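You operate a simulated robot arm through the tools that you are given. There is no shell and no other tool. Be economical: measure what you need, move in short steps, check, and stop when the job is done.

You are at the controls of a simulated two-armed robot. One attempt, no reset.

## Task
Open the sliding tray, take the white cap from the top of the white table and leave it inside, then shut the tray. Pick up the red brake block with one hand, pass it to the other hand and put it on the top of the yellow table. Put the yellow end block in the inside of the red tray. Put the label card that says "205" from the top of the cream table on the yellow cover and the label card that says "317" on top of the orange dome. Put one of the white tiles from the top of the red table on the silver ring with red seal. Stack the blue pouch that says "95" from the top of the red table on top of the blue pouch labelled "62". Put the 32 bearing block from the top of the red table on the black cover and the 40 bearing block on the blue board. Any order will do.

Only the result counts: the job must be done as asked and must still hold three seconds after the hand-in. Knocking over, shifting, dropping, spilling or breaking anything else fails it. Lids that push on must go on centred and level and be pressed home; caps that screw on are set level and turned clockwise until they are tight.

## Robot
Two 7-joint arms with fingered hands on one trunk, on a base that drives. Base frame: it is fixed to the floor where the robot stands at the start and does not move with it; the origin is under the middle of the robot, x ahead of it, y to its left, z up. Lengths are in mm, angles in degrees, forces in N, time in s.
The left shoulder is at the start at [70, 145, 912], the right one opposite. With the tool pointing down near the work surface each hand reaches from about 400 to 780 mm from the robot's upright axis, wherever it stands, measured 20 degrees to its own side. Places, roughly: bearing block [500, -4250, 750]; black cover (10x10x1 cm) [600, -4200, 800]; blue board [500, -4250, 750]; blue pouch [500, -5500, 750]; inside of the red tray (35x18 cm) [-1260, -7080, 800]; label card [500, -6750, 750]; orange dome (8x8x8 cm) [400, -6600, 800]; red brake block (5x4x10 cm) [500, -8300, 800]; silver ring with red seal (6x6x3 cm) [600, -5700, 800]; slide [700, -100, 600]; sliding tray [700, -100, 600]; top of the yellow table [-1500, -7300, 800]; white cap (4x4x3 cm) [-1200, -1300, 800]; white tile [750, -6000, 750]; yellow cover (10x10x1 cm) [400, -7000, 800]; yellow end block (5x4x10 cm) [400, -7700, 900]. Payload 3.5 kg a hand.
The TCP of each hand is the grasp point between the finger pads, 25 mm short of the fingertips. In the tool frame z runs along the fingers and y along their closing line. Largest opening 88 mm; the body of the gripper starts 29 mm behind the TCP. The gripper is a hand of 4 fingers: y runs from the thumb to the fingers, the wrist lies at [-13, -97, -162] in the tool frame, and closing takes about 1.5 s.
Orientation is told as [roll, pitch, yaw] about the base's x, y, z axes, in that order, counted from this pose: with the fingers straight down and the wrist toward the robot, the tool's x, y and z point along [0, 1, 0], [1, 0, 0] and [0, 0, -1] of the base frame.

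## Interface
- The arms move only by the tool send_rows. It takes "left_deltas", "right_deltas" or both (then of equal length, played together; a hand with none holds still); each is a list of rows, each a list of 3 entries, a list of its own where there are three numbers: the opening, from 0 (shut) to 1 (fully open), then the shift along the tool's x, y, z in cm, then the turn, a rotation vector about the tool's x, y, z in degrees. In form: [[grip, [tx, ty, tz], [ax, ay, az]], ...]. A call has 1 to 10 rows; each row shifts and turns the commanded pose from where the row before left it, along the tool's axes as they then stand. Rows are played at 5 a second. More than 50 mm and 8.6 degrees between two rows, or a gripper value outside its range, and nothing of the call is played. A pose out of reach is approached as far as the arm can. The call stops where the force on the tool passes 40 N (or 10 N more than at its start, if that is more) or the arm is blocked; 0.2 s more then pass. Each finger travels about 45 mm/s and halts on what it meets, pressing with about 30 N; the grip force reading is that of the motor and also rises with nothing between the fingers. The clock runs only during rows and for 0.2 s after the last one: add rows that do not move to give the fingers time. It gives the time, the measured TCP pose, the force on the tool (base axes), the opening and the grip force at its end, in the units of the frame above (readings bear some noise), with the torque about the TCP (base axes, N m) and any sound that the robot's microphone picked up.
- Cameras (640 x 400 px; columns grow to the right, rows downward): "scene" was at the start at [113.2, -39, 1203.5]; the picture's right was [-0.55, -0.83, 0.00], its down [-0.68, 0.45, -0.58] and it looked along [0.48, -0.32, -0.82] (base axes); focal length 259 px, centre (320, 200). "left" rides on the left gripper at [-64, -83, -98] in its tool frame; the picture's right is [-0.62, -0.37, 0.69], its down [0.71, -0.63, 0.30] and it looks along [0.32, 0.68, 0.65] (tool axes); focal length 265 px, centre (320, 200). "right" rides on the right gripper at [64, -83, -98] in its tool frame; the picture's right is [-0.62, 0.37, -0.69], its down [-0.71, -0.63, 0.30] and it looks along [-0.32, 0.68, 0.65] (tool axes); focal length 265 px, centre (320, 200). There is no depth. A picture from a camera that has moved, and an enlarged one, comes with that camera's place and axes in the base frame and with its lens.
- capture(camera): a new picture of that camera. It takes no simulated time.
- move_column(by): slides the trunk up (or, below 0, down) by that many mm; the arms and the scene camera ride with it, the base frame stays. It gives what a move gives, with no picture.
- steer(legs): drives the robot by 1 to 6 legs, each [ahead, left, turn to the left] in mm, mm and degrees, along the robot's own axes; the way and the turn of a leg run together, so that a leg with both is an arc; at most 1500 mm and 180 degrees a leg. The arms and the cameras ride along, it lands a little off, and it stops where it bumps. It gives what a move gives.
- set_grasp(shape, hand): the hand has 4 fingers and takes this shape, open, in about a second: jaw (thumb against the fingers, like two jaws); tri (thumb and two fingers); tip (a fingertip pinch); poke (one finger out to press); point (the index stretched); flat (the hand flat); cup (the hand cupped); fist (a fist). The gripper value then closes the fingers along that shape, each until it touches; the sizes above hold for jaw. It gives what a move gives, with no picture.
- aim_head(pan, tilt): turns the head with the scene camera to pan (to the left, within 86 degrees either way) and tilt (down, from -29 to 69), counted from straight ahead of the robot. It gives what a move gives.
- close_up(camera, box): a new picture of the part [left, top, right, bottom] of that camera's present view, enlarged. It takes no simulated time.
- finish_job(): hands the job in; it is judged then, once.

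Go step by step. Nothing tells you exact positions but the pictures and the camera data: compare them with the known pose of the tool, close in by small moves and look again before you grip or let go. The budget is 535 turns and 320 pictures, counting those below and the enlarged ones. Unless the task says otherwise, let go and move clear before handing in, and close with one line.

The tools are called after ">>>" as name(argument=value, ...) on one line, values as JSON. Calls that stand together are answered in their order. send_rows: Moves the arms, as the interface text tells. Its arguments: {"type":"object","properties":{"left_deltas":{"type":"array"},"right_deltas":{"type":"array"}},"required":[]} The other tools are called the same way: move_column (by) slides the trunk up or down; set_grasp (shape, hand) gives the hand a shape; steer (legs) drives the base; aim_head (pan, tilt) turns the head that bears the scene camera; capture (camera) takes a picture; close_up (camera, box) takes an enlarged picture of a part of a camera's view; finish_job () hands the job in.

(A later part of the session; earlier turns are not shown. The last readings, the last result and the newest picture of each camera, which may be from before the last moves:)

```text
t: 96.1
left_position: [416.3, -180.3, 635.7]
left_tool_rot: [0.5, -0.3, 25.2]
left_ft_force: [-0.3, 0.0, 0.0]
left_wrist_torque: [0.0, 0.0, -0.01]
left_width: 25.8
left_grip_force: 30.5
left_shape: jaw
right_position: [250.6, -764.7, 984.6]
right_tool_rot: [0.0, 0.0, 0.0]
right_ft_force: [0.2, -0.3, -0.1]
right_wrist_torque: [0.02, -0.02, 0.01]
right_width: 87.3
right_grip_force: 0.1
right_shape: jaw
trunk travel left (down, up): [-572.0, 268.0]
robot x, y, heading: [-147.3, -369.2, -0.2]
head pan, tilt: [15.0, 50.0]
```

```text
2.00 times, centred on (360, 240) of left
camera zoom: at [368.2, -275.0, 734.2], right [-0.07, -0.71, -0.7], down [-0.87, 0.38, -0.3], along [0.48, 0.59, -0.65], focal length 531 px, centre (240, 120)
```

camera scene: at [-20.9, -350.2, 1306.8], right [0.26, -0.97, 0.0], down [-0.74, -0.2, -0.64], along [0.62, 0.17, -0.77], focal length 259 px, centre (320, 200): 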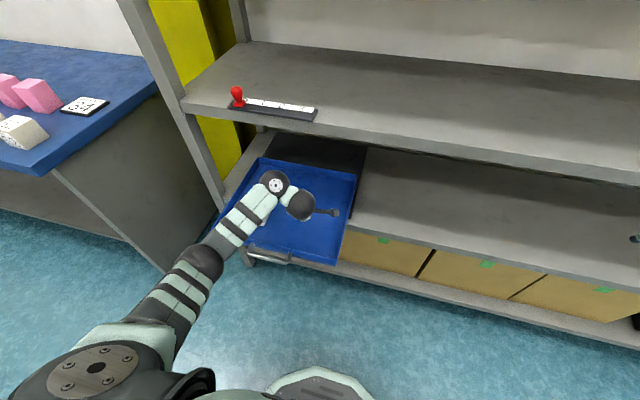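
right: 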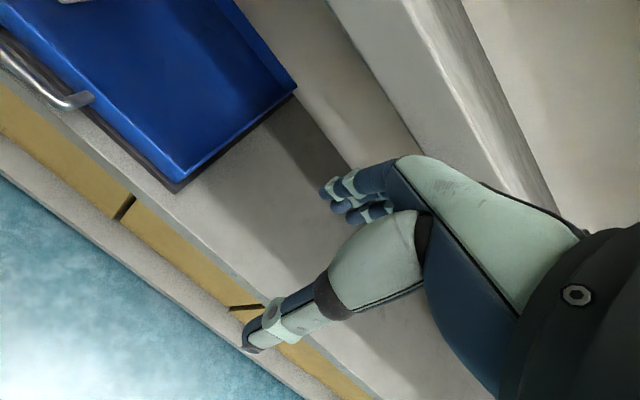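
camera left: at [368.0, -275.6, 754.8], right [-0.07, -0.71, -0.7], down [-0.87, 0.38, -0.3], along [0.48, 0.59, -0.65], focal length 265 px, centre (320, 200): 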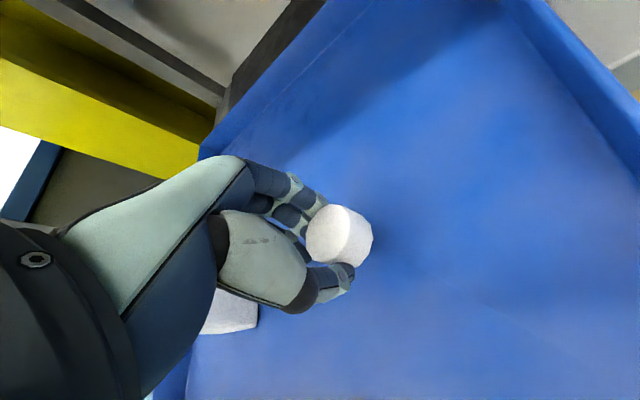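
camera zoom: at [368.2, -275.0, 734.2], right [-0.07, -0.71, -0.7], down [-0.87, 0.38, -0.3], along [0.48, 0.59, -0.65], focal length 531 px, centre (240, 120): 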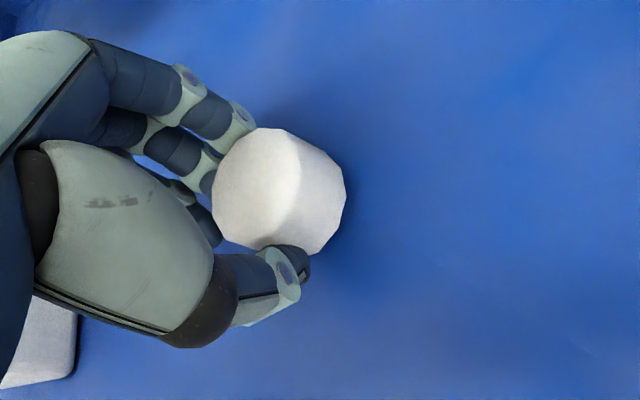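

>>> send_rows(left_deltas=[[0, [0, 0, 0.4], [0, 0, 0]], [0, [0, 0, 0.3], [0, 0, 0]], [0, [0, 0, 0], [0, 0, 0]]])

>>> close_up(camera="left", box=[240, 140, 480, 340])

```text
t: 96.9
left_position: [416.1, -178.9, 628.2]
left_tool_rot: [0.3, -0.3, 25.2]
left_ft_force: [-0.5, 1.0, 1.6]
left_wrist_torque: [0.01, -0.03, 0.03]
left_width: 25.7
left_grip_force: 29.3
left_shape: jaw
right_position: [250.0, -765.3, 985.4]
right_tool_rot: [0.0, 0.0, 0.0]
right_ft_force: [0.1, 0.3, 0.2]
right_wrist_torque: [-0.03, 0.03, 0.02]
right_width: 87.5
right_grip_force: 0.0
right_shape: jaw
trunk travel left (down, up): [-572.0, 268.0]
robot x, y, heading: [-150.6, -368.7, -0.2]
head pan, tilt: [15.0, 50.0]
```

```text
2.00 times, centred on (360, 240) of left
camera zoom: at [368.2, -274.6, 727.3], right [-0.07, -0.71, -0.7], down [-0.87, 0.38, -0.3], along [0.48, 0.59, -0.65], focal length 531 px, centre (240, 120)
```

zoom: 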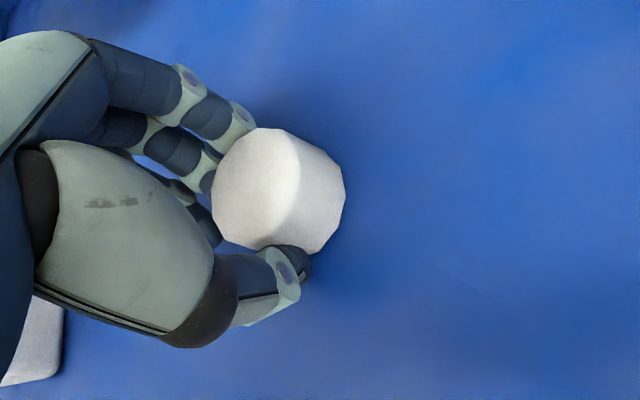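

Shadow nearly touches, force is slightly up. A few more millimetres.

>>> send_rows(left_deltas=[[0, [0, 0, 0.3], [0, 0, 0]], [0, [0, 0, 0.2], [0, 0, 0]], [0, [0, 0, 0], [0, 0, 0]]])

```text
t: 97.7
left_position: [416.3, -180.0, 627.9]
left_tool_rot: [0.0, -0.7, 25.3]
left_ft_force: [0.5, 4.4, 24.7]
left_wrist_torque: [0.19, -0.65, 0.12]
left_width: 26.1
left_grip_force: 30.0
left_shape: jaw
right_position: [247.1, -764.9, 984.7]
right_tool_rot: [0.0, -0.2, 0.0]
right_ft_force: [-0.7, 0.4, -0.6]
right_wrist_torque: [0.03, 0.01, -0.02]
right_width: 87.7
right_grip_force: 0.0
right_shape: jaw
trunk travel left (down, up): [-572.0, 268.0]
robot x, y, heading: [-148.0, -369.8, 0.1]
head pan, tilt: [15.0, 50.0]
```

Contact with the floor. I ease up 4 mm, open the hand and lift.

>>> send_rows(left_deltas=[[0, [0, 0, -0.4], [0, 0, 0]], [0.35, [0, 0, 0], [0, 0, 0]], [0.6, [0, 0, 0], [0, 0, 0]], [0.6, [0, 0, 0], [0, 0, 0]], [0.6, [0, 0, 0], [0, 0, 0]], [0.6, [0, 0, -2], [0, 0, 0]], [0.6, [0, 0, -4], [0, 0, 0]], [0.6, [0, 0, -4], [0, 0, 0]], [0.6, [0, 0, 0], [0, 0, 0]]])

>>> capture(camera="left")

```text
t: 99.7
left_position: [416.9, -180.9, 726.4]
left_tool_rot: [0.4, -0.2, 25.2]
left_ft_force: [0.0, -0.5, -0.3]
left_wrist_torque: [-0.03, 0.0, -0.03]
left_width: 52.4
left_grip_force: 0.0
left_shape: jaw
right_position: [250.8, -764.9, 984.3]
right_tool_rot: [0.0, 0.1, 0.0]
right_ft_force: [0.4, 0.4, 0.2]
right_wrist_torque: [0.0, 0.02, 0.02]
right_width: 87.5
right_grip_force: 0.1
right_shape: jaw
trunk travel left (down, up): [-572.0, 268.0]
robot x, y, heading: [-147.6, -374.0, -0.1]
head pan, tilt: [15.0, 50.0]
```

```text
262 pictures are left
camera left: at [368.3, -276.2, 826.0], right [-0.07, -0.71, -0.7], down [-0.87, 0.38, -0.3], along [0.48, 0.59, -0.65], focal length 265 px, centre (320, 200)
```

left: 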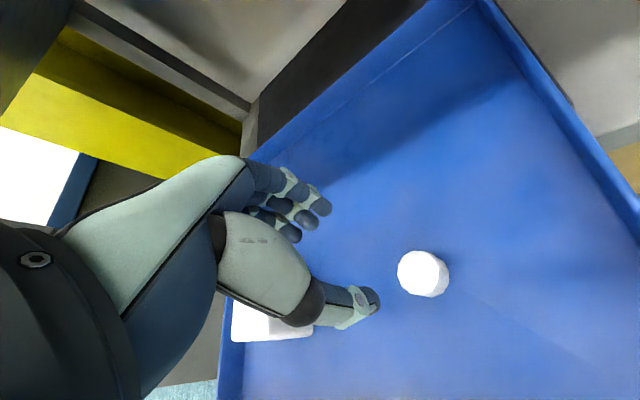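

The cap stands in the tray. Next I close the fingers, retract the hand in front of the handle and push the tray shut.

>>> send_rows(left_deltas=[[0.1, [0, 0, -3], [0, 0, 0]], [0.0, [3.1, -1.65, 0], [0, 0, 0]], [0, [3.1, -1.65, 0], [0, 0, 0]], [0, [3, -1.65, 0], [0, 0, 0]], [0, [0, 0, 0], [0, 0, 0]]])

>>> steer(legs=[[-100, 0, 0]])

>>> capture(camera="left")

>>> capture(camera="scene")

```text
t: 100.9
left_position: [332.7, -118.8, 759.2]
left_tool_rot: [0.4, -0.3, 25.2]
left_ft_force: [0.7, -0.7, -0.3]
left_wrist_torque: [0.01, -0.02, 0.03]
left_width: 0.2
left_grip_force: 30.6
left_shape: jaw
right_position: [251.3, -765.4, 984.5]
right_tool_rot: [0.0, 0.0, -0.1]
right_ft_force: [-0.7, -0.7, 0.2]
right_wrist_torque: [0.0, 0.01, 0.0]
right_width: 87.7
right_grip_force: 0.0
right_shape: jaw
trunk travel left (down, up): [-572.0, 268.0]
robot x, y, heading: [-149.2, -369.0, 0.1]
head pan, tilt: [15.0, 50.0]
```

```text
t: 102.0
left_position: [232.8, -117.7, 758.4]
left_tool_rot: [0.3, -0.3, 25.2]
left_ft_force: [0.0, -0.2, -0.5]
left_wrist_torque: [0.01, 0.02, 0.0]
left_width: 0.2
left_grip_force: 29.8
left_shape: jaw
right_position: [150.7, -765.0, 984.6]
right_tool_rot: [0.0, 0.0, 0.1]
right_ft_force: [-0.2, -0.2, 0.1]
right_wrist_torque: [0.03, -0.01, -0.01]
right_width: 87.7
right_grip_force: 0.1
right_shape: jaw
trunk travel left (down, up): [-572.0, 268.0]
robot x, y, heading: [-247.6, -371.7, -0.1]
head pan, tilt: [15.0, 50.0]
```

```text
261 pictures are left
camera left: at [184.0, -214.1, 857.8], right [-0.07, -0.71, -0.7], down [-0.87, 0.38, -0.3], along [0.48, 0.59, -0.65], focal length 265 px, centre (320, 200)
```

left: 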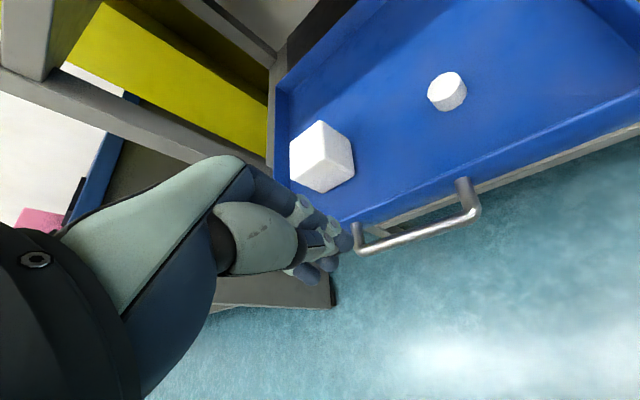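

```text
260 pictures are left
camera scene: at [-121.2, -350.1, 1306.8], right [0.26, -0.97, 0.0], down [-0.74, -0.2, -0.64], along [0.62, 0.17, -0.77], focal length 259 px, centre (320, 200)
```

scene: 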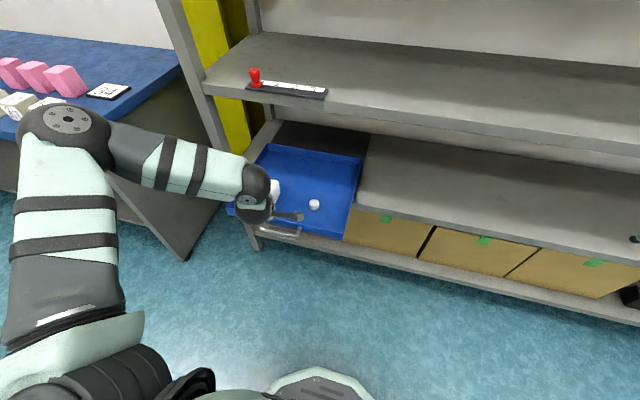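

I lower the closed hand in front of the bar and then push forward.

>>> send_rows(left_deltas=[[0, [0, 0, 4], [0, 0, 0]], [0, [0, 0, 4], [0, 0, 0]], [0, [0, 0, 4], [0, 0, 0]], [0, [0, 0, 0], [0, 0, 0]]])

>>> capture(camera="left")

>>> close_up(camera="scene", box=[200, 120, 400, 260])

```text
t: 103.0
left_position: [234.7, -118.4, 638.8]
left_tool_rot: [0.4, -0.3, 25.2]
left_ft_force: [-0.2, 0.1, -0.1]
left_wrist_torque: [0.02, 0.0, -0.01]
left_width: 0.0
left_grip_force: 29.8
left_shape: jaw
right_position: [151.3, -765.4, 985.6]
right_tool_rot: [0.0, 0.0, 0.1]
right_ft_force: [0.0, 0.5, -0.7]
right_wrist_torque: [0.01, -0.02, -0.02]
right_width: 87.6
right_grip_force: 0.1
right_shape: jaw
trunk travel left (down, up): [-572.0, 268.0]
robot x, y, heading: [-250.0, -369.7, 0.2]
head pan, tilt: [15.0, 50.0]
```

```text
259 pictures are left
camera left: at [185.9, -213.5, 737.5], right [-0.07, -0.71, -0.7], down [-0.87, 0.38, -0.3], along [0.48, 0.59, -0.65], focal length 265 px, centre (320, 200)
```

left: 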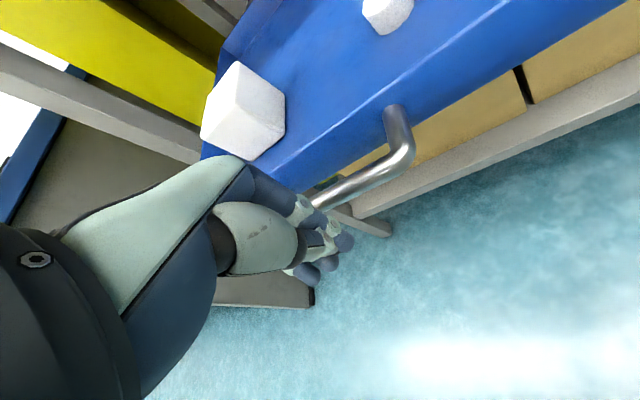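

```text
2.86 times, centred on (300, 190) of scene
camera zoom: at [-121.7, -350.0, 1306.9], right [0.26, -0.97, 0.0], down [-0.74, -0.2, -0.64], along [0.62, 0.17, -0.77], focal length 740 px, centre (377, 229)
```

zoom: 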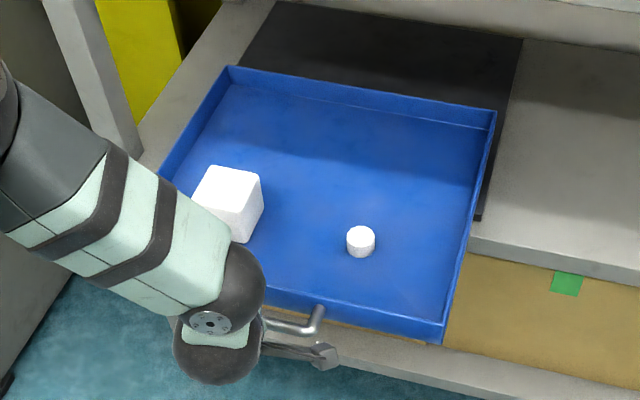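

Push forward gently, 12 mm a row.

>>> send_rows(left_deltas=[[0, [-0.5, 1.09, 0], [0, 0, 0]], [0, [-0.5, 1.09, 0], [0, 0, 0]], [0, [-0.5, 1.09, 0], [0, 0, 0]], [0, [-0.5, 1.09, 0], [0, 0, 0]], [0, [-0.5, 1.09, 0], [0, 0, 0]], [0, [-0.5, 1.09, 0], [0, 0, 0]], [0, [-0.5, 1.09, 0], [0, 0, 0]], [0, [-0.5, 1.09, 0], [0, 0, 0]], [0, [0, 0, 0], [0, 0, 0]]])

>>> close_up(camera="scene", box=[200, 120, 400, 260])

```text
t: 105.0
left_position: [330.3, -117.2, 638.6]
left_tool_rot: [0.5, -0.2, 25.2]
left_ft_force: [-0.5, 0.6, -0.4]
left_wrist_torque: [-0.03, -0.02, -0.01]
left_width: 0.2
left_grip_force: 30.3
left_shape: jaw
right_position: [150.9, -764.6, 985.2]
right_tool_rot: [0.1, 0.0, 0.1]
right_ft_force: [0.7, 0.2, 0.3]
right_wrist_torque: [0.01, 0.01, -0.01]
right_width: 87.8
right_grip_force: 0.1
right_shape: jaw
trunk travel left (down, up): [-572.0, 268.0]
robot x, y, heading: [-249.0, -367.8, -0.2]
head pan, tilt: [15.0, 50.0]
```

```text
2.86 times, centred on (300, 190) of scene
camera zoom: at [-121.2, -350.1, 1306.8], right [0.26, -0.97, 0.0], down [-0.74, -0.2, -0.64], along [0.62, 0.17, -0.77], focal length 740 px, centre (377, 229)
```

zoom: 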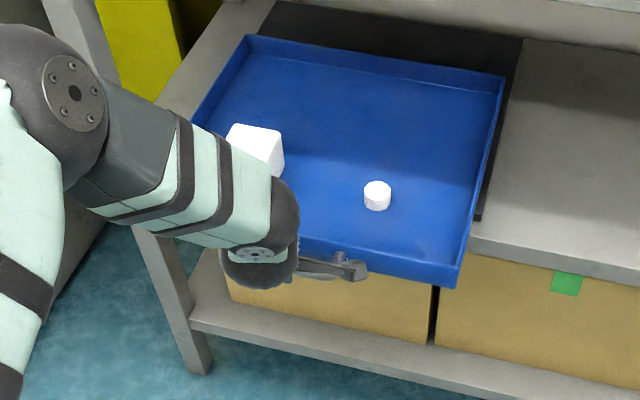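

>>> send_rows(left_deltas=[[0, [-0.5, 1.09, 0], [0, 0, 0]], [0, [-0.5, 1.09, 0], [0, 0, 0]], [0, [-0.5, 1.09, 0], [0, 0, 0]], [0, [-0.5, 1.09, 0], [0, 0, 0]], [0, [-0.5, 1.09, 0], [0, 0, 0]], [0, [-0.5, 1.09, 0], [0, 0, 0]], [0, [-0.5, 1.09, 0], [0, 0, 0]], [0, [-0.4, 0.87, 0], [0, 0, 0]], [0, [0, 0, 0], [0, 0, 0]]])

>>> close_up(camera="scene", box=[200, 120, 400, 260])

```text
t: 107.0
left_position: [423.5, -117.3, 639.4]
left_tool_rot: [0.4, -0.3, 25.1]
left_ft_force: [0.4, 0.4, 0.0]
left_wrist_torque: [-0.06, 0.0, -0.02]
left_width: 0.0
left_grip_force: 29.9
left_shape: jaw
right_position: [150.3, -764.5, 985.1]
right_tool_rot: [0.0, 0.1, 0.1]
right_ft_force: [-0.3, -0.5, -0.5]
right_wrist_torque: [-0.01, -0.02, -0.01]
right_width: 87.8
right_grip_force: 0.0
right_shape: jaw
trunk travel left (down, up): [-572.0, 268.0]
robot x, y, heading: [-244.3, -371.3, 0.2]
head pan, tilt: [15.0, 50.0]
```

```text
2.86 times, centred on (300, 190) of scene
camera zoom: at [-121.1, -350.1, 1306.8], right [0.26, -0.97, 0.0], down [-0.74, -0.2, -0.64], along [0.62, 0.17, -0.77], focal length 740 px, centre (377, 229)
```

zoom: 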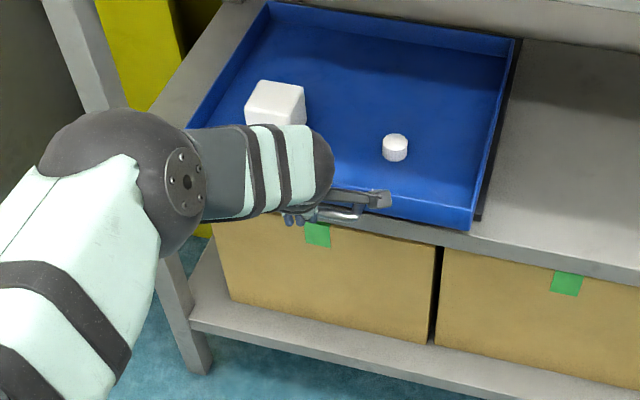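

>>> send_rows(left_deltas=[[0, [-0.4, 0.87, 0], [0, 0, 0]], [0, [-0.4, 0.87, 0], [0, 0, 0]], [0, [-0.4, 0.87, 0], [0, 0, 0]], [0, [-0.4, 0.87, 0], [0, 0, 0]], [0, [-0.4, 0.87, 0], [0, 0, 0]], [0, [-0.4, 0.87, 0], [0, 0, 0]], [0, [0, 0, 0], [0, 0, 0]]])

>>> close_up(camera="scene", box=[200, 120, 400, 260])

```text
t: 108.6
left_position: [463.3, -111.1, 647.2]
left_tool_rot: [0.2, -0.4, 25.3]
left_ft_force: [0.4, -0.8, 0.2]
left_wrist_torque: [0.02, 0.0, 0.03]
left_width: 0.0
left_grip_force: 29.8
left_shape: jaw
left hand out of reach, approached as far as the arm can: row 5, 6
right_position: [149.7, -764.3, 984.7]
right_tool_rot: [-0.1, 0.0, 0.0]
right_ft_force: [0.4, -0.6, -0.1]
right_wrist_torque: [0.01, 0.02, -0.01]
right_width: 87.3
right_grip_force: 0.1
right_shape: jaw
trunk travel left (down, up): [-572.0, 268.0]
robot x, y, heading: [-250.3, -373.6, -0.1]
head pan, tilt: [15.0, 50.0]
```

```text
2.86 times, centred on (300, 190) of scene
camera zoom: at [-121.7, -350.0, 1306.9], right [0.26, -0.97, 0.0], down [-0.74, -0.2, -0.64], along [0.62, 0.17, -0.77], focal length 740 px, centre (377, 229)
```

zoom: 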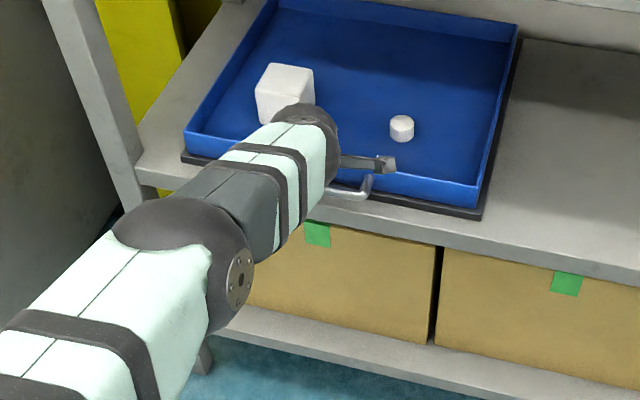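

The tray looks nearly shut. I check the bar position with the hand camera.

>>> capture(camera="left")

```text
254 pictures are left
camera left: at [415.1, -206.9, 746.5], right [-0.07, -0.71, -0.7], down [-0.87, 0.38, -0.3], along [0.48, 0.59, -0.65], focal length 265 px, centre (320, 200)
```

left: 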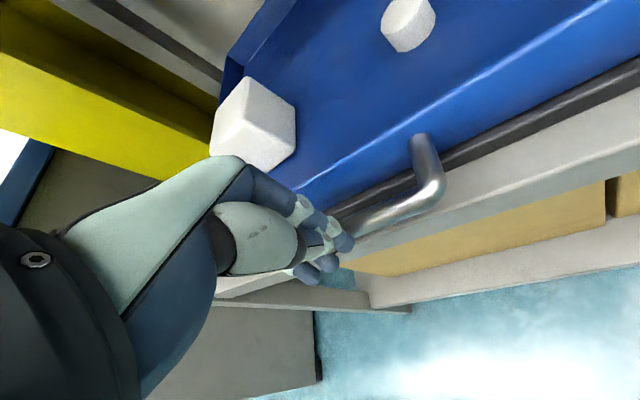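

The bar is within a few millimetres of its shut position. I push a bit further by nudging the base ahead, watching the force.

>>> steer(legs=[[15, 0, 0]])

>>> close_up(camera="scene", box=[200, 120, 400, 260])

```text
t: 109.4
left_position: [479.1, -112.7, 647.7]
left_tool_rot: [0.4, -0.2, 25.2]
left_ft_force: [-0.9, 0.0, 2.0]
left_wrist_torque: [0.02, 0.02, 0.04]
left_width: 0.3
left_grip_force: 29.9
left_shape: jaw
right_position: [166.6, -765.4, 984.8]
right_tool_rot: [-0.1, 0.1, 0.1]
right_ft_force: [-0.2, 0.9, -0.3]
right_wrist_torque: [-0.04, 0.03, 0.0]
right_width: 87.7
right_grip_force: 0.1
right_shape: jaw
trunk travel left (down, up): [-572.0, 268.0]
robot x, y, heading: [-231.9, -371.0, 0.2]
head pan, tilt: [15.0, 50.0]
```

```text
2.86 times, centred on (300, 190) of scene
camera zoom: at [-106.8, -350.0, 1306.8], right [0.26, -0.97, 0.0], down [-0.74, -0.2, -0.64], along [0.62, 0.17, -0.77], focal length 740 px, centre (377, 229)
```

zoom: 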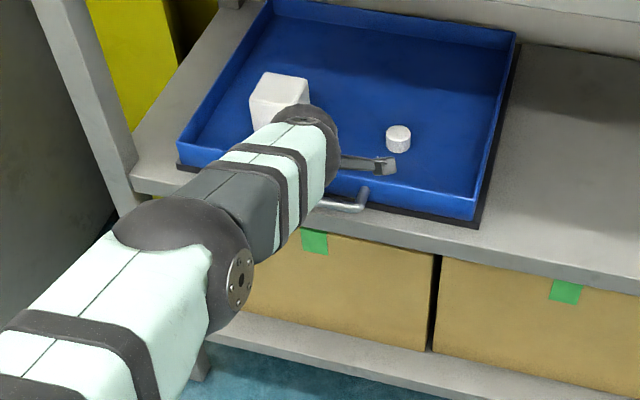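

>>> capture(camera="left")

```text
252 pictures are left
camera left: at [429.5, -207.0, 745.6], right [-0.07, -0.71, -0.7], down [-0.87, 0.38, -0.3], along [0.48, 0.59, -0.65], focal length 265 px, centre (320, 200)
```

left: 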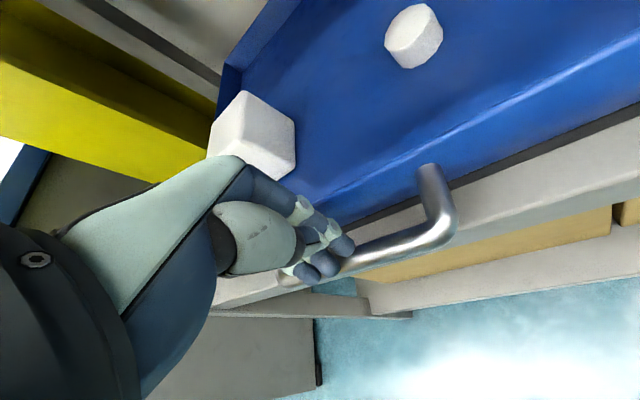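

The fingertips rode over the bar into the gap; further forward motion pushes the tray wall itself. I nudge on in small base steps and watch the force.

>>> steer(legs=[[12, 0, 0]])

>>> capture(camera="left")

```text
t: 110.2
left_position: [488.5, -110.7, 647.2]
left_tool_rot: [0.5, -0.2, 25.3]
left_ft_force: [0.7, 0.2, 1.0]
left_wrist_torque: [-0.03, 0.0, -0.01]
left_width: 0.0
left_grip_force: 30.0
left_shape: jaw
right_position: [176.2, -764.6, 985.4]
right_tool_rot: [0.0, -0.1, -0.1]
right_ft_force: [1.2, 0.0, -0.4]
right_wrist_torque: [0.02, -0.01, 0.01]
right_width: 87.4
right_grip_force: 0.0
right_shape: jaw
trunk travel left (down, up): [-572.0, 268.0]
robot x, y, heading: [-220.0, -371.6, 0.3]
head pan, tilt: [15.0, 50.0]
```

```text
251 pictures are left
camera left: at [441.0, -207.2, 745.6], right [-0.07, -0.71, -0.7], down [-0.87, 0.38, -0.3], along [0.48, 0.59, -0.65], focal length 265 px, centre (320, 200)
```

left: 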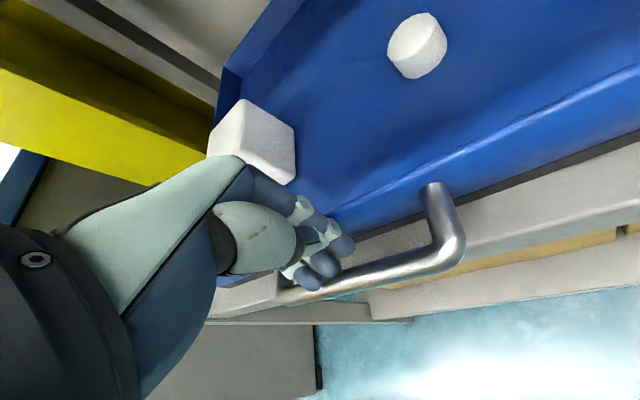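

The bar hasn't moved; the hand is just passing over it. I back off, lower the hand 14 mm and push the bar again.

>>> steer(legs=[[-60, 0, 0]])

>>> send_rows(left_deltas=[[0, [0, 0, 0.8], [0, 0, 0]], [0, [0, 0, 0.9], [0, 0, 0]], [0, [0, 0, 0], [0, 0, 0]]])

>>> capture(camera="left")

```text
t: 111.1
left_position: [429.9, -112.5, 647.2]
left_tool_rot: [0.5, -0.1, 25.1]
left_ft_force: [-1.0, 0.0, 0.5]
left_wrist_torque: [-0.01, 0.01, 0.02]
left_width: 0.0
left_grip_force: 30.0
left_shape: jaw
right_position: [117.5, -766.1, 984.5]
right_tool_rot: [0.0, 0.0, 0.0]
right_ft_force: [-0.6, -0.2, 0.1]
right_wrist_torque: [0.0, -0.03, -0.01]
right_width: 87.5
right_grip_force: 0.1
right_shape: jaw
trunk travel left (down, up): [-572.0, 268.0]
robot x, y, heading: [-281.6, -372.2, 0.0]
head pan, tilt: [15.0, 50.0]
```

```text
t: 111.9
left_position: [431.2, -111.0, 637.2]
left_tool_rot: [0.2, -1.1, 25.2]
left_ft_force: [1.0, 7.5, 30.5]
left_wrist_torque: [0.53, 0.03, -0.05]
left_width: 0.0
left_grip_force: 30.9
left_shape: jaw
right_position: [113.8, -766.0, 985.5]
right_tool_rot: [0.1, -0.3, 0.1]
right_ft_force: [0.2, -1.0, 0.7]
right_wrist_torque: [0.01, -0.02, 0.0]
right_width: 87.5
right_grip_force: 0.1
right_shape: jaw
trunk travel left (down, up): [-572.0, 268.0]
robot x, y, heading: [-278.0, -372.6, -0.0]
head pan, tilt: [15.0, 50.0]
```

```text
250 pictures are left
camera left: at [381.8, -207.1, 736.0], right [-0.06, -0.71, -0.7], down [-0.87, 0.38, -0.31], along [0.49, 0.59, -0.64], focal length 265 px, centre (320, 200)
```

left: 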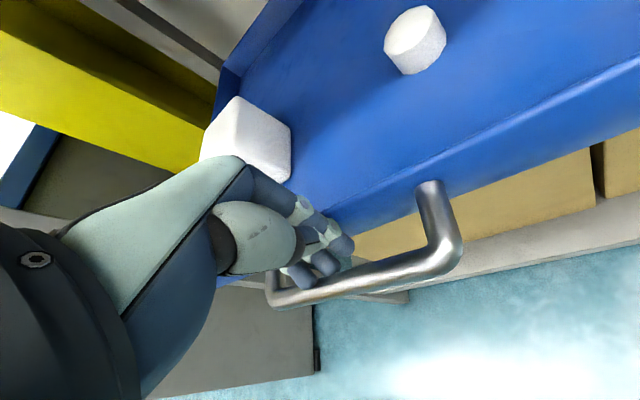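

The hand hooked the bar and pulled the tray back some. I lift out, back off fully, lower in front of the bar and push again.

>>> send_rows(left_deltas=[[0, [0, 0, -1.5], [0, 0, 0]], [0, [0, 0, -2], [0, 0, 0]], [0, [0, 0, -2], [0, 0, 0]], [0, [0, 0, 0], [0, 0, 0]]])

>>> steer(legs=[[-90, 0, 0]])

>>> capture(camera="left")

```text
t: 112.9
left_position: [431.5, -113.3, 683.0]
left_tool_rot: [0.4, 0.0, 25.1]
left_ft_force: [-0.2, 0.3, 0.4]
left_wrist_torque: [0.02, -0.02, 0.01]
left_width: 0.1
left_grip_force: 30.2
left_shape: jaw
right_position: [118.8, -765.4, 984.0]
right_tool_rot: [0.1, 0.0, 0.0]
right_ft_force: [-1.0, 0.4, 0.0]
right_wrist_torque: [0.0, 0.02, -0.01]
right_width: 87.6
right_grip_force: 0.1
right_shape: jaw
trunk travel left (down, up): [-572.0, 268.0]
robot x, y, heading: [-283.4, -372.3, 0.1]
head pan, tilt: [15.0, 50.0]
```

```text
t: 114.0
left_position: [340.8, -111.8, 683.4]
left_tool_rot: [0.5, -0.1, 25.0]
left_ft_force: [-0.9, 0.1, 0.3]
left_wrist_torque: [0.0, 0.01, 0.01]
left_width: 0.1
left_grip_force: 29.8
left_shape: jaw
right_position: [29.1, -763.7, 983.8]
right_tool_rot: [0.0, 0.0, 0.1]
right_ft_force: [0.6, -0.5, 0.2]
right_wrist_torque: [0.03, -0.01, 0.0]
right_width: 87.7
right_grip_force: 0.1
right_shape: jaw
trunk travel left (down, up): [-572.0, 268.0]
robot x, y, heading: [-369.0, -370.5, 0.1]
head pan, tilt: [15.0, 50.0]
```

```text
249 pictures are left
camera left: at [293.1, -207.7, 782.2], right [-0.07, -0.71, -0.7], down [-0.87, 0.38, -0.3], along [0.48, 0.59, -0.65], focal length 265 px, centre (320, 200)
```

left: 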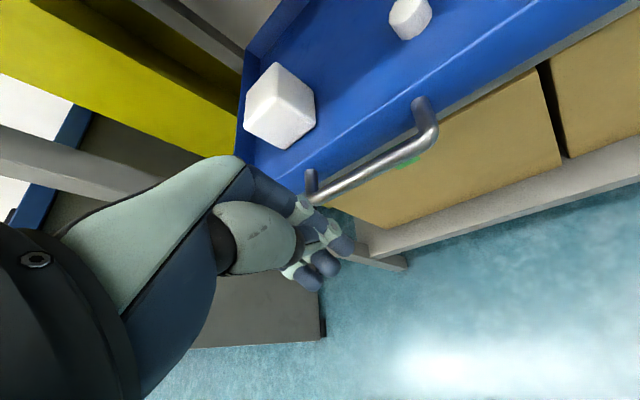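

The bar is at x≈413. I lower via the trunk and push by driving ahead.

>>> move_column(by=-54)

>>> steer(legs=[[90, 0, 0]])

>>> capture(camera="left")

```text
t: 115.0
left_position: [341.2, -112.4, 630.3]
left_tool_rot: [0.5, -0.1, 25.1]
left_ft_force: [-0.1, -1.0, 0.5]
left_wrist_torque: [0.03, -0.01, 0.01]
left_width: 0.0
left_grip_force: 30.2
left_shape: jaw
right_position: [28.6, -764.6, 931.1]
right_tool_rot: [0.0, 0.0, 0.0]
right_ft_force: [0.3, -0.4, 0.2]
right_wrist_torque: [0.01, -0.02, -0.02]
right_width: 87.7
right_grip_force: 0.1
right_shape: jaw
trunk travel left (down, up): [-518.0, 322.0]
robot x, y, heading: [-370.2, -373.1, 0.2]
head pan, tilt: [15.0, 50.0]
```

```text
t: 116.1
left_position: [431.8, -111.6, 628.1]
left_tool_rot: [0.4, -0.1, 25.1]
left_ft_force: [-0.5, -0.9, 0.0]
left_wrist_torque: [-0.01, 0.01, 0.02]
left_width: 0.0
left_grip_force: 29.9
left_shape: jaw
right_position: [120.5, -764.0, 930.7]
right_tool_rot: [0.0, 0.0, 0.0]
right_ft_force: [-0.7, -0.7, -0.3]
right_wrist_torque: [0.0, 0.01, 0.01]
right_width: 87.7
right_grip_force: 0.0
right_shape: jaw
trunk travel left (down, up): [-518.0, 322.0]
robot x, y, heading: [-280.2, -373.5, -0.1]
head pan, tilt: [15.0, 50.0]
```

```text
248 pictures are left
camera left: at [383.3, -207.6, 727.6], right [-0.07, -0.71, -0.7], down [-0.87, 0.38, -0.3], along [0.48, 0.59, -0.65], focal length 265 px, centre (320, 200)
```

left: 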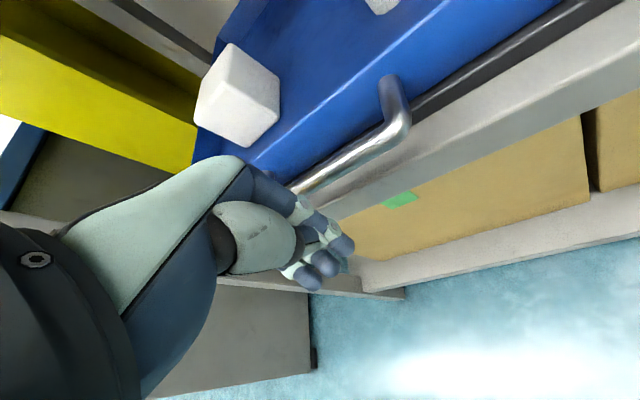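

The bar is at ~469 now with the hand 37 mm behind it. I push on in 8 mm steps to feel the stop.

>>> steer(legs=[[10, 0, 0]])

>>> steer(legs=[[8, 0, 0]])

>>> capture(camera="left")

```text
t: 116.8
left_position: [440.9, -113.2, 630.0]
left_tool_rot: [0.3, -0.2, 25.1]
left_ft_force: [-0.2, -1.7, 0.1]
left_wrist_torque: [0.01, 0.03, -0.02]
left_width: 0.2
left_grip_force: 29.9
left_shape: jaw
right_position: [129.0, -765.1, 931.2]
right_tool_rot: [0.0, -0.1, -0.1]
right_ft_force: [0.0, 1.2, 0.2]
right_wrist_torque: [-0.04, 0.0, 0.0]
right_width: 87.4
right_grip_force: 0.1
right_shape: jaw
trunk travel left (down, up): [-518.0, 322.0]
robot x, y, heading: [-270.0, -370.4, -0.4]
head pan, tilt: [15.0, 50.0]
```

```text
t: 117.5
left_position: [449.5, -111.3, 629.5]
left_tool_rot: [0.4, -0.2, 25.2]
left_ft_force: [-0.3, -0.2, -0.6]
left_wrist_torque: [0.01, -0.02, 0.0]
left_width: 0.0
left_grip_force: 30.2
left_shape: jaw
right_position: [136.4, -765.0, 931.8]
right_tool_rot: [0.1, 0.0, 0.0]
right_ft_force: [0.3, 0.3, 0.3]
right_wrist_torque: [-0.01, 0.0, -0.01]
right_width: 87.5
right_grip_force: 0.0
right_shape: jaw
trunk travel left (down, up): [-518.0, 322.0]
robot x, y, heading: [-262.5, -373.6, -0.2]
head pan, tilt: [15.0, 50.0]
```

```text
247 pictures are left
camera left: at [400.5, -207.5, 728.5], right [-0.07, -0.71, -0.7], down [-0.87, 0.38, -0.3], along [0.48, 0.59, -0.65], focal length 265 px, centre (320, 200)
```

left: 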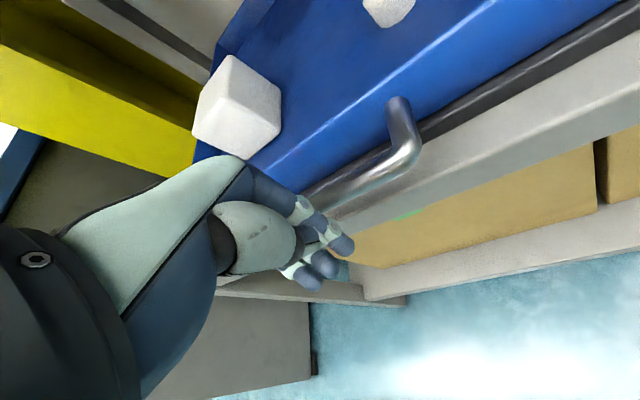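

>>> steer(legs=[[10, 0, 0]])

>>> steer(legs=[[6, 0, 0]])

>>> capture(camera="left")

```text
t: 118.3
left_position: [459.4, -112.5, 628.0]
left_tool_rot: [0.5, 0.0, 25.2]
left_ft_force: [-4.4, 0.1, -1.1]
left_wrist_torque: [0.0, 0.06, 0.04]
left_width: 0.0
left_grip_force: 30.0
left_shape: jaw
right_position: [146.8, -764.1, 931.0]
right_tool_rot: [-0.1, 0.0, -0.1]
right_ft_force: [0.2, 0.7, -0.4]
right_wrist_torque: [0.02, 0.0, 0.0]
right_width: 87.4
right_grip_force: 0.0
right_shape: jaw
trunk travel left (down, up): [-518.0, 322.0]
robot x, y, heading: [-251.1, -371.7, 0.2]
head pan, tilt: [15.0, 50.0]
```

```text
t: 119.0
left_position: [462.3, -110.9, 628.0]
left_tool_rot: [0.5, 0.2, 25.2]
left_ft_force: [-15.5, 0.2, -0.8]
left_wrist_torque: [-0.01, 0.23, 0.1]
left_width: 0.0
left_grip_force: 30.2
left_shape: jaw
right_position: [150.8, -764.6, 932.2]
right_tool_rot: [0.0, -0.3, 0.1]
right_ft_force: [-0.3, 0.0, -0.6]
right_wrist_torque: [-0.03, 0.02, 0.0]
right_width: 87.6
right_grip_force: 0.1
right_shape: jaw
trunk travel left (down, up): [-518.0, 322.0]
robot x, y, heading: [-245.1, -372.3, -0.1]
head pan, tilt: [15.0, 50.0]
```

```text
246 pictures are left
camera left: at [414.4, -206.9, 727.5], right [-0.07, -0.71, -0.7], down [-0.88, 0.38, -0.3], along [0.48, 0.59, -0.65], focal length 265 px, centre (320, 200)
```

left: 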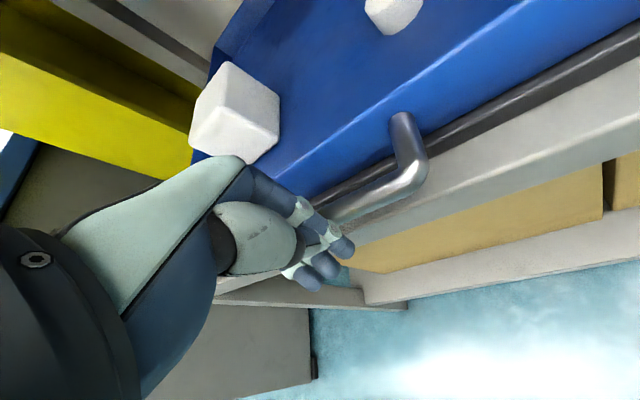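

The force rose to 15 N at the end stop: the tray is shut. I back off and verify.

>>> steer(legs=[[-200, 0, 0]])

>>> move_column(by=250)

>>> close_up(camera="scene", box=[200, 80, 440, 230])

```text
t: 120.6
left_position: [262.4, -112.9, 627.2]
left_tool_rot: [0.5, 0.3, 25.1]
left_ft_force: [0.1, -0.3, -0.1]
left_wrist_torque: [-0.01, -0.03, 0.01]
left_width: 0.0
left_grip_force: 30.2
left_shape: jaw
right_position: [-49.3, -764.8, 931.2]
right_tool_rot: [-0.1, 0.0, -0.1]
right_ft_force: [-0.7, -0.5, -0.5]
right_wrist_torque: [0.0, -0.01, 0.0]
right_width: 87.6
right_grip_force: 0.1
right_shape: jaw
trunk travel left (down, up): [-518.0, 322.0]
robot x, y, heading: [-448.7, -371.6, 0.0]
head pan, tilt: [15.0, 50.0]
```

```text
t: 123.2
left_position: [261.7, -112.2, 876.7]
left_tool_rot: [0.6, 0.2, 25.1]
left_ft_force: [-0.5, -1.1, -0.8]
left_wrist_torque: [0.0, 0.0, -0.02]
left_width: 0.0
left_grip_force: 29.8
left_shape: jaw
right_position: [-49.3, -765.2, 1181.8]
right_tool_rot: [0.0, -0.1, 0.0]
right_ft_force: [0.2, -0.8, -0.1]
right_wrist_torque: [0.0, 0.0, -0.02]
right_width: 87.8
right_grip_force: 0.1
right_shape: jaw
trunk travel left (down, up): [-768.0, 72.0]
robot x, y, heading: [-449.7, -374.2, -0.2]
head pan, tilt: [15.0, 50.0]
```

```text
2.67 times, centred on (320, 155) of scene
camera zoom: at [-320.4, -350.2, 1502.7], right [0.26, -0.97, 0.0], down [-0.74, -0.2, -0.64], along [0.62, 0.17, -0.77], focal length 690 px, centre (320, 320)
```

zoom: 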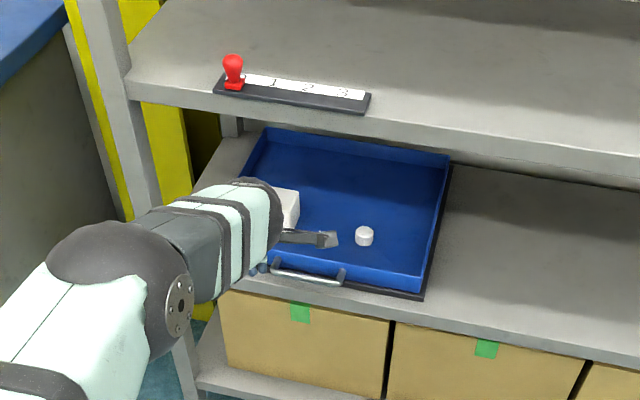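

The tray is shut with the cap inside. Now I tuck the left arm back and strafe down the aisle toward the red table at y ≈ -4250.

>>> send_rows(left_deltas=[[0.5, [0, -4, -2], [0, 0, 0]], [1, [0, -4, -2], [0, 0, 0]], [1, [0, -4, 0], [0, 0, 0]], [1, [0, -4, 0], [0, 0, 0]], [1, [0, -4, 0], [0, 0, 0]], [1, [-1, -3, 0], [0, 0, 0]], [1, [0, 0, 0], [0, 0, 0]]])

>>> steer(legs=[[0, -1300, 0], [0, -1300, 0], [0, -1200, 0]])

>>> aim_head(pan=0, tilt=40)

>>> capture(camera="scene")

```text
t: 124.8
left_position: [58.4, -218.9, 916.5]
left_tool_rot: [0.5, 0.2, 25.2]
left_ft_force: [0.2, -0.2, -0.6]
left_wrist_torque: [0.02, 0.01, 0.01]
left_width: 87.7
left_grip_force: 0.0
left_shape: jaw
right_position: [-48.8, -765.4, 1180.6]
right_tool_rot: [0.0, 0.1, 0.0]
right_ft_force: [0.0, -0.4, -0.6]
right_wrist_torque: [0.01, 0.0, -0.01]
right_width: 87.4
right_grip_force: 0.0
right_shape: jaw
trunk travel left (down, up): [-768.0, 72.0]
robot x, y, heading: [-449.7, -371.0, -0.2]
head pan, tilt: [15.0, 50.0]
```

```text
t: 143.2
left_position: [92.3, -4025.3, 917.5]
left_tool_rot: [0.5, 0.1, 24.3]
left_ft_force: [-0.5, 0.6, -0.7]
left_wrist_torque: [-0.02, 0.01, -0.02]
left_width: 87.8
left_grip_force: 0.1
left_shape: jaw
right_position: [-24.3, -4570.4, 1180.1]
right_tool_rot: [0.1, 0.0, -0.9]
right_ft_force: [-0.1, -0.1, -1.0]
right_wrist_torque: [0.01, 0.02, 0.0]
right_width: 87.5
right_grip_force: 0.0
right_shape: jaw
trunk travel left (down, up): [-768.0, 72.0]
robot x, y, heading: [-414.4, -4168.4, -0.7]
head pan, tilt: [15.0, 50.0]
```

```text
t: 143.9
left_position: [92.8, -4025.4, 917.7]
left_tool_rot: [0.5, 0.3, 24.3]
left_ft_force: [-0.7, 0.0, -0.1]
left_wrist_torque: [-0.02, -0.02, 0.01]
left_width: 87.8
left_grip_force: 0.1
left_shape: jaw
right_position: [-25.0, -4570.6, 1180.9]
right_tool_rot: [0.0, 0.0, -0.8]
right_ft_force: [0.1, -0.4, 0.6]
right_wrist_torque: [-0.01, 0.04, 0.0]
right_width: 87.8
right_grip_force: 0.1
right_shape: jaw
trunk travel left (down, up): [-768.0, 72.0]
robot x, y, heading: [-417.2, -4167.5, -1.2]
head pan, tilt: [0.0, 40.0]
```

```text
244 pictures are left
camera scene: at [-278.6, -4171.0, 1516.9], right [-0.02, -1.0, 0.0], down [-0.64, 0.01, -0.77], along [0.77, -0.01, -0.64], focal length 259 px, centre (320, 200)
```

scene: 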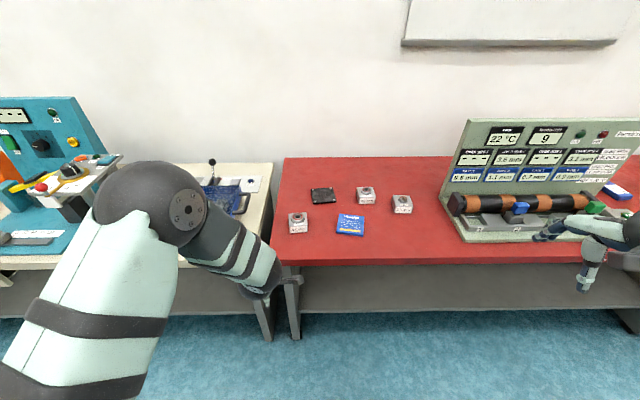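

I see the red table with the black cover, blue board and three bearing blocks. Zooming in to read them.

>>> close_up(camera="scene", box=[265, 160, 435, 265])

```text
3.76 times, centred on (350, 212) of scene
camera zoom: at [-278.6, -4171.0, 1516.9], right [-0.02, -1.0, 0.0], down [-0.64, 0.01, -0.77], along [0.77, -0.01, -0.64], focal length 975 px, centre (207, 153)
```

zoom: 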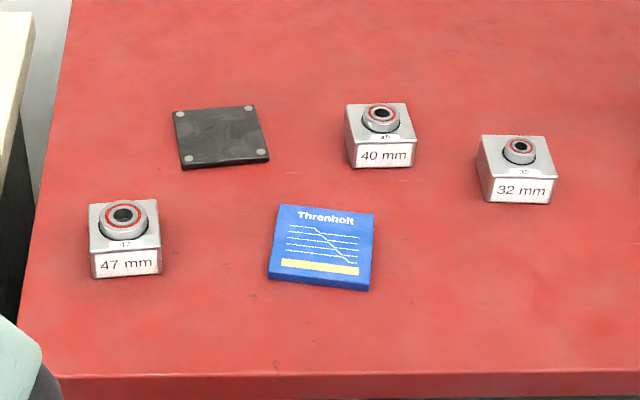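

The 32 and 40 mm blocks stand right of the cover. I'll use the right arm here; first raise and retract the left hand so it stays clear of the table.

>>> send_rows(left_deltas=[[1, [0, -1, -4], [0, 0, 0]], [1, [0, -1, -4], [0, 0, 0]], [1, [0, -1, -4], [0, 0, 0]], [1, [0, -1, -4], [0, 0, 0]], [1, [0, -1, -4], [0, 0, 0]], [1, [0, 0, 0], [0, 0, 0]]])

>>> capture(camera="right")

```text
t: 145.3
left_position: [49.4, -4049.3, 1114.4]
left_tool_rot: [0.6, 0.3, 24.3]
left_ft_force: [-0.3, 0.7, 0.0]
left_wrist_torque: [0.01, 0.05, 0.0]
left_width: 87.7
left_grip_force: 0.0
left_shape: jaw
right_position: [-23.3, -4569.1, 1180.2]
right_tool_rot: [0.0, 0.0, -0.9]
right_ft_force: [-0.3, 0.5, 0.5]
right_wrist_torque: [-0.02, 0.01, 0.01]
right_width: 87.3
right_grip_force: 0.0
right_shape: jaw
trunk travel left (down, up): [-768.0, 72.0]
robot x, y, heading: [-417.1, -4170.5, -0.8]
head pan, tilt: [0.0, 40.0]
```

```text
242 pictures are left
camera right: at [-106.1, -4503.2, 1279.7], right [0.36, -0.63, 0.69], down [-0.64, -0.7, -0.3], along [0.68, -0.34, -0.65], focal length 265 px, centre (320, 200)
```

right: 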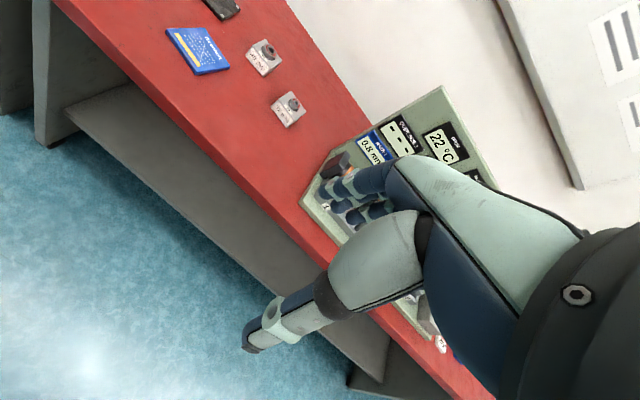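

Triangulated: table z≈800; 32 block at (528, -4522), 40 block at (582, -4380), blue board (422, -4297), black cover (600, -4200). I drive closer and bring the right hand above the 32 block.

>>> steer(legs=[[307, -120, 0.9]])

>>> send_rows(right_deltas=[[1, [3, 4, 0], [0, 0, 0]], [1, [3, 4, 0], [0, 0, 0]], [1, [3, 4, 0], [0, 0, 0]], [1, [3, 4, 0], [0, 0, 0]], [1, [3, 4, 0], [0, 0, 0]], [1, [2, 4, 0], [0, 0, 0]], [1, [0, 0, 0], [0, 0, 0]]])

>>> capture(camera="right")

>>> capture(camera="scene")

```text
t: 147.5
left_position: [350.3, -4166.9, 1114.9]
left_tool_rot: [0.4, 0.1, 25.1]
left_ft_force: [0.1, -0.1, 0.4]
left_wrist_torque: [-0.02, 0.02, 0.03]
left_width: 88.0
left_grip_force: 0.2
left_shape: jaw
right_position: [284.1, -4689.6, 1182.0]
right_tool_rot: [-0.1, -0.1, 0.0]
right_ft_force: [0.6, 0.3, 0.2]
right_wrist_torque: [0.01, -0.03, 0.01]
right_width: 87.9
right_grip_force: 0.1
right_shape: jaw
trunk travel left (down, up): [-768.0, 72.0]
robot x, y, heading: [-112.2, -4296.5, -0.1]
head pan, tilt: [0.0, 40.0]
```

```text
t: 149.1
left_position: [350.2, -4167.3, 1114.8]
left_tool_rot: [0.6, 0.2, 25.0]
left_ft_force: [-0.3, -0.2, -0.1]
left_wrist_torque: [0.0, 0.0, 0.02]
left_width: 87.9
left_grip_force: 0.0
left_shape: jaw
right_position: [525.3, -4518.7, 1181.6]
right_tool_rot: [0.1, 0.1, -0.1]
right_ft_force: [-0.5, 0.0, 0.3]
right_wrist_torque: [0.0, 0.0, -0.01]
right_width: 87.7
right_grip_force: 0.1
right_shape: jaw
trunk travel left (down, up): [-768.0, 72.0]
robot x, y, heading: [-110.9, -4296.5, -0.3]
head pan, tilt: [0.0, 40.0]
```

```text
241 pictures are left
camera right: at [441.2, -4452.7, 1280.2], right [0.37, -0.62, 0.69], down [-0.63, -0.71, -0.31], along [0.68, -0.33, -0.65], focal length 265 px, centre (320, 200)
```

right: 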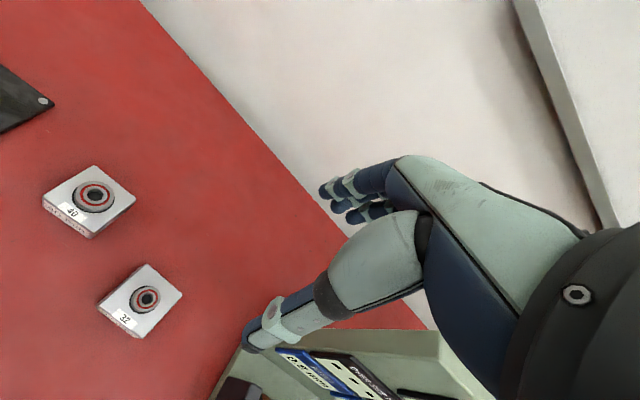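

```text
240 pictures are left
camera scene: at [24.1, -4294.5, 1517.1], right [0.0, -1.0, 0.0], down [-0.64, 0.0, -0.77], along [0.77, 0.0, -0.64], focal length 259 px, centre (320, 200)
```

scene: 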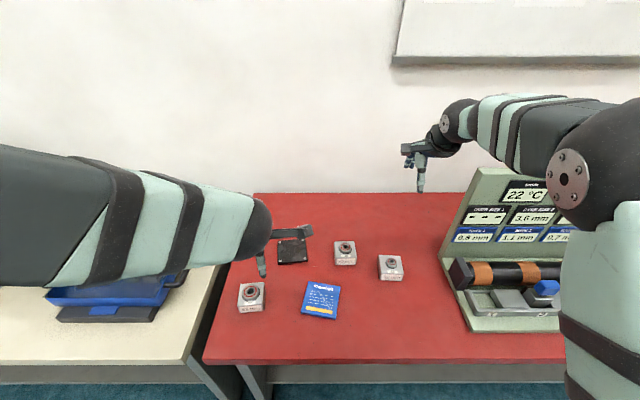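

The hand lines up within about 10 mm; the block is roughly 65 mm square at (516, -4523). I lower the trunk 200 mm and correct.

>>> move_column(by=-200)

>>> send_rows(right_deltas=[[1, [-0.4, -0.9, 3], [0, 0, 0]], [1, [0, 0, 3], [0, 0, 0]], [1, [0, 0, 0], [0, 0, 0]]])

>>> capture(camera="right")

```text
t: 151.3
left_position: [350.7, -4165.9, 915.9]
left_tool_rot: [0.6, 0.2, 25.1]
left_ft_force: [0.0, 0.3, -0.1]
left_wrist_torque: [0.02, 0.02, 0.03]
left_width: 87.4
left_grip_force: 0.1
left_shape: jaw
right_position: [525.6, -4517.3, 980.2]
right_tool_rot: [0.1, -0.1, -0.1]
right_ft_force: [-0.3, -0.7, 0.0]
right_wrist_torque: [0.01, 0.01, 0.01]
right_width: 87.8
right_grip_force: 0.1
right_shape: jaw
trunk travel left (down, up): [-568.0, 272.0]
robot x, y, heading: [-112.0, -4290.4, 0.1]
head pan, tilt: [0.0, 40.0]
```

```text
t: 152.1
left_position: [351.2, -4166.8, 916.0]
left_tool_rot: [0.4, 0.2, 25.2]
left_ft_force: [0.0, 0.6, -0.7]
left_wrist_torque: [-0.01, 0.0, 0.0]
left_width: 87.6
left_grip_force: 0.0
left_shape: jaw
right_position: [517.5, -4521.5, 920.6]
right_tool_rot: [0.0, 0.1, -0.1]
right_ft_force: [0.5, 0.8, -0.1]
right_wrist_torque: [0.01, 0.02, -0.02]
right_width: 87.7
right_grip_force: 0.0
right_shape: jaw
trunk travel left (down, up): [-568.0, 272.0]
robot x, y, heading: [-114.7, -4292.6, 0.1]
head pan, tilt: [0.0, 40.0]
```

```text
239 pictures are left
camera right: at [433.5, -4456.6, 1019.8], right [0.37, -0.62, 0.69], down [-0.63, -0.71, -0.3], along [0.68, -0.33, -0.65], focal length 265 px, centre (320, 200)
```

right: 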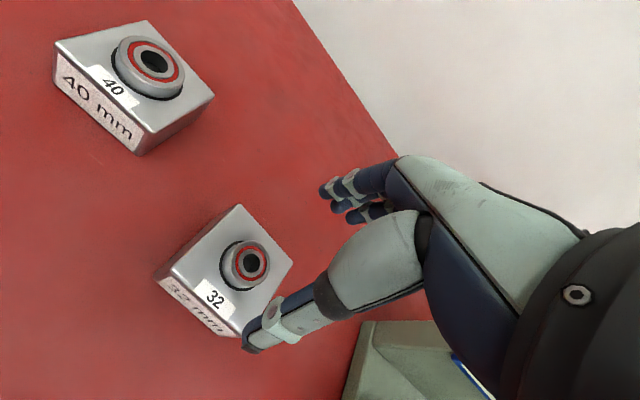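

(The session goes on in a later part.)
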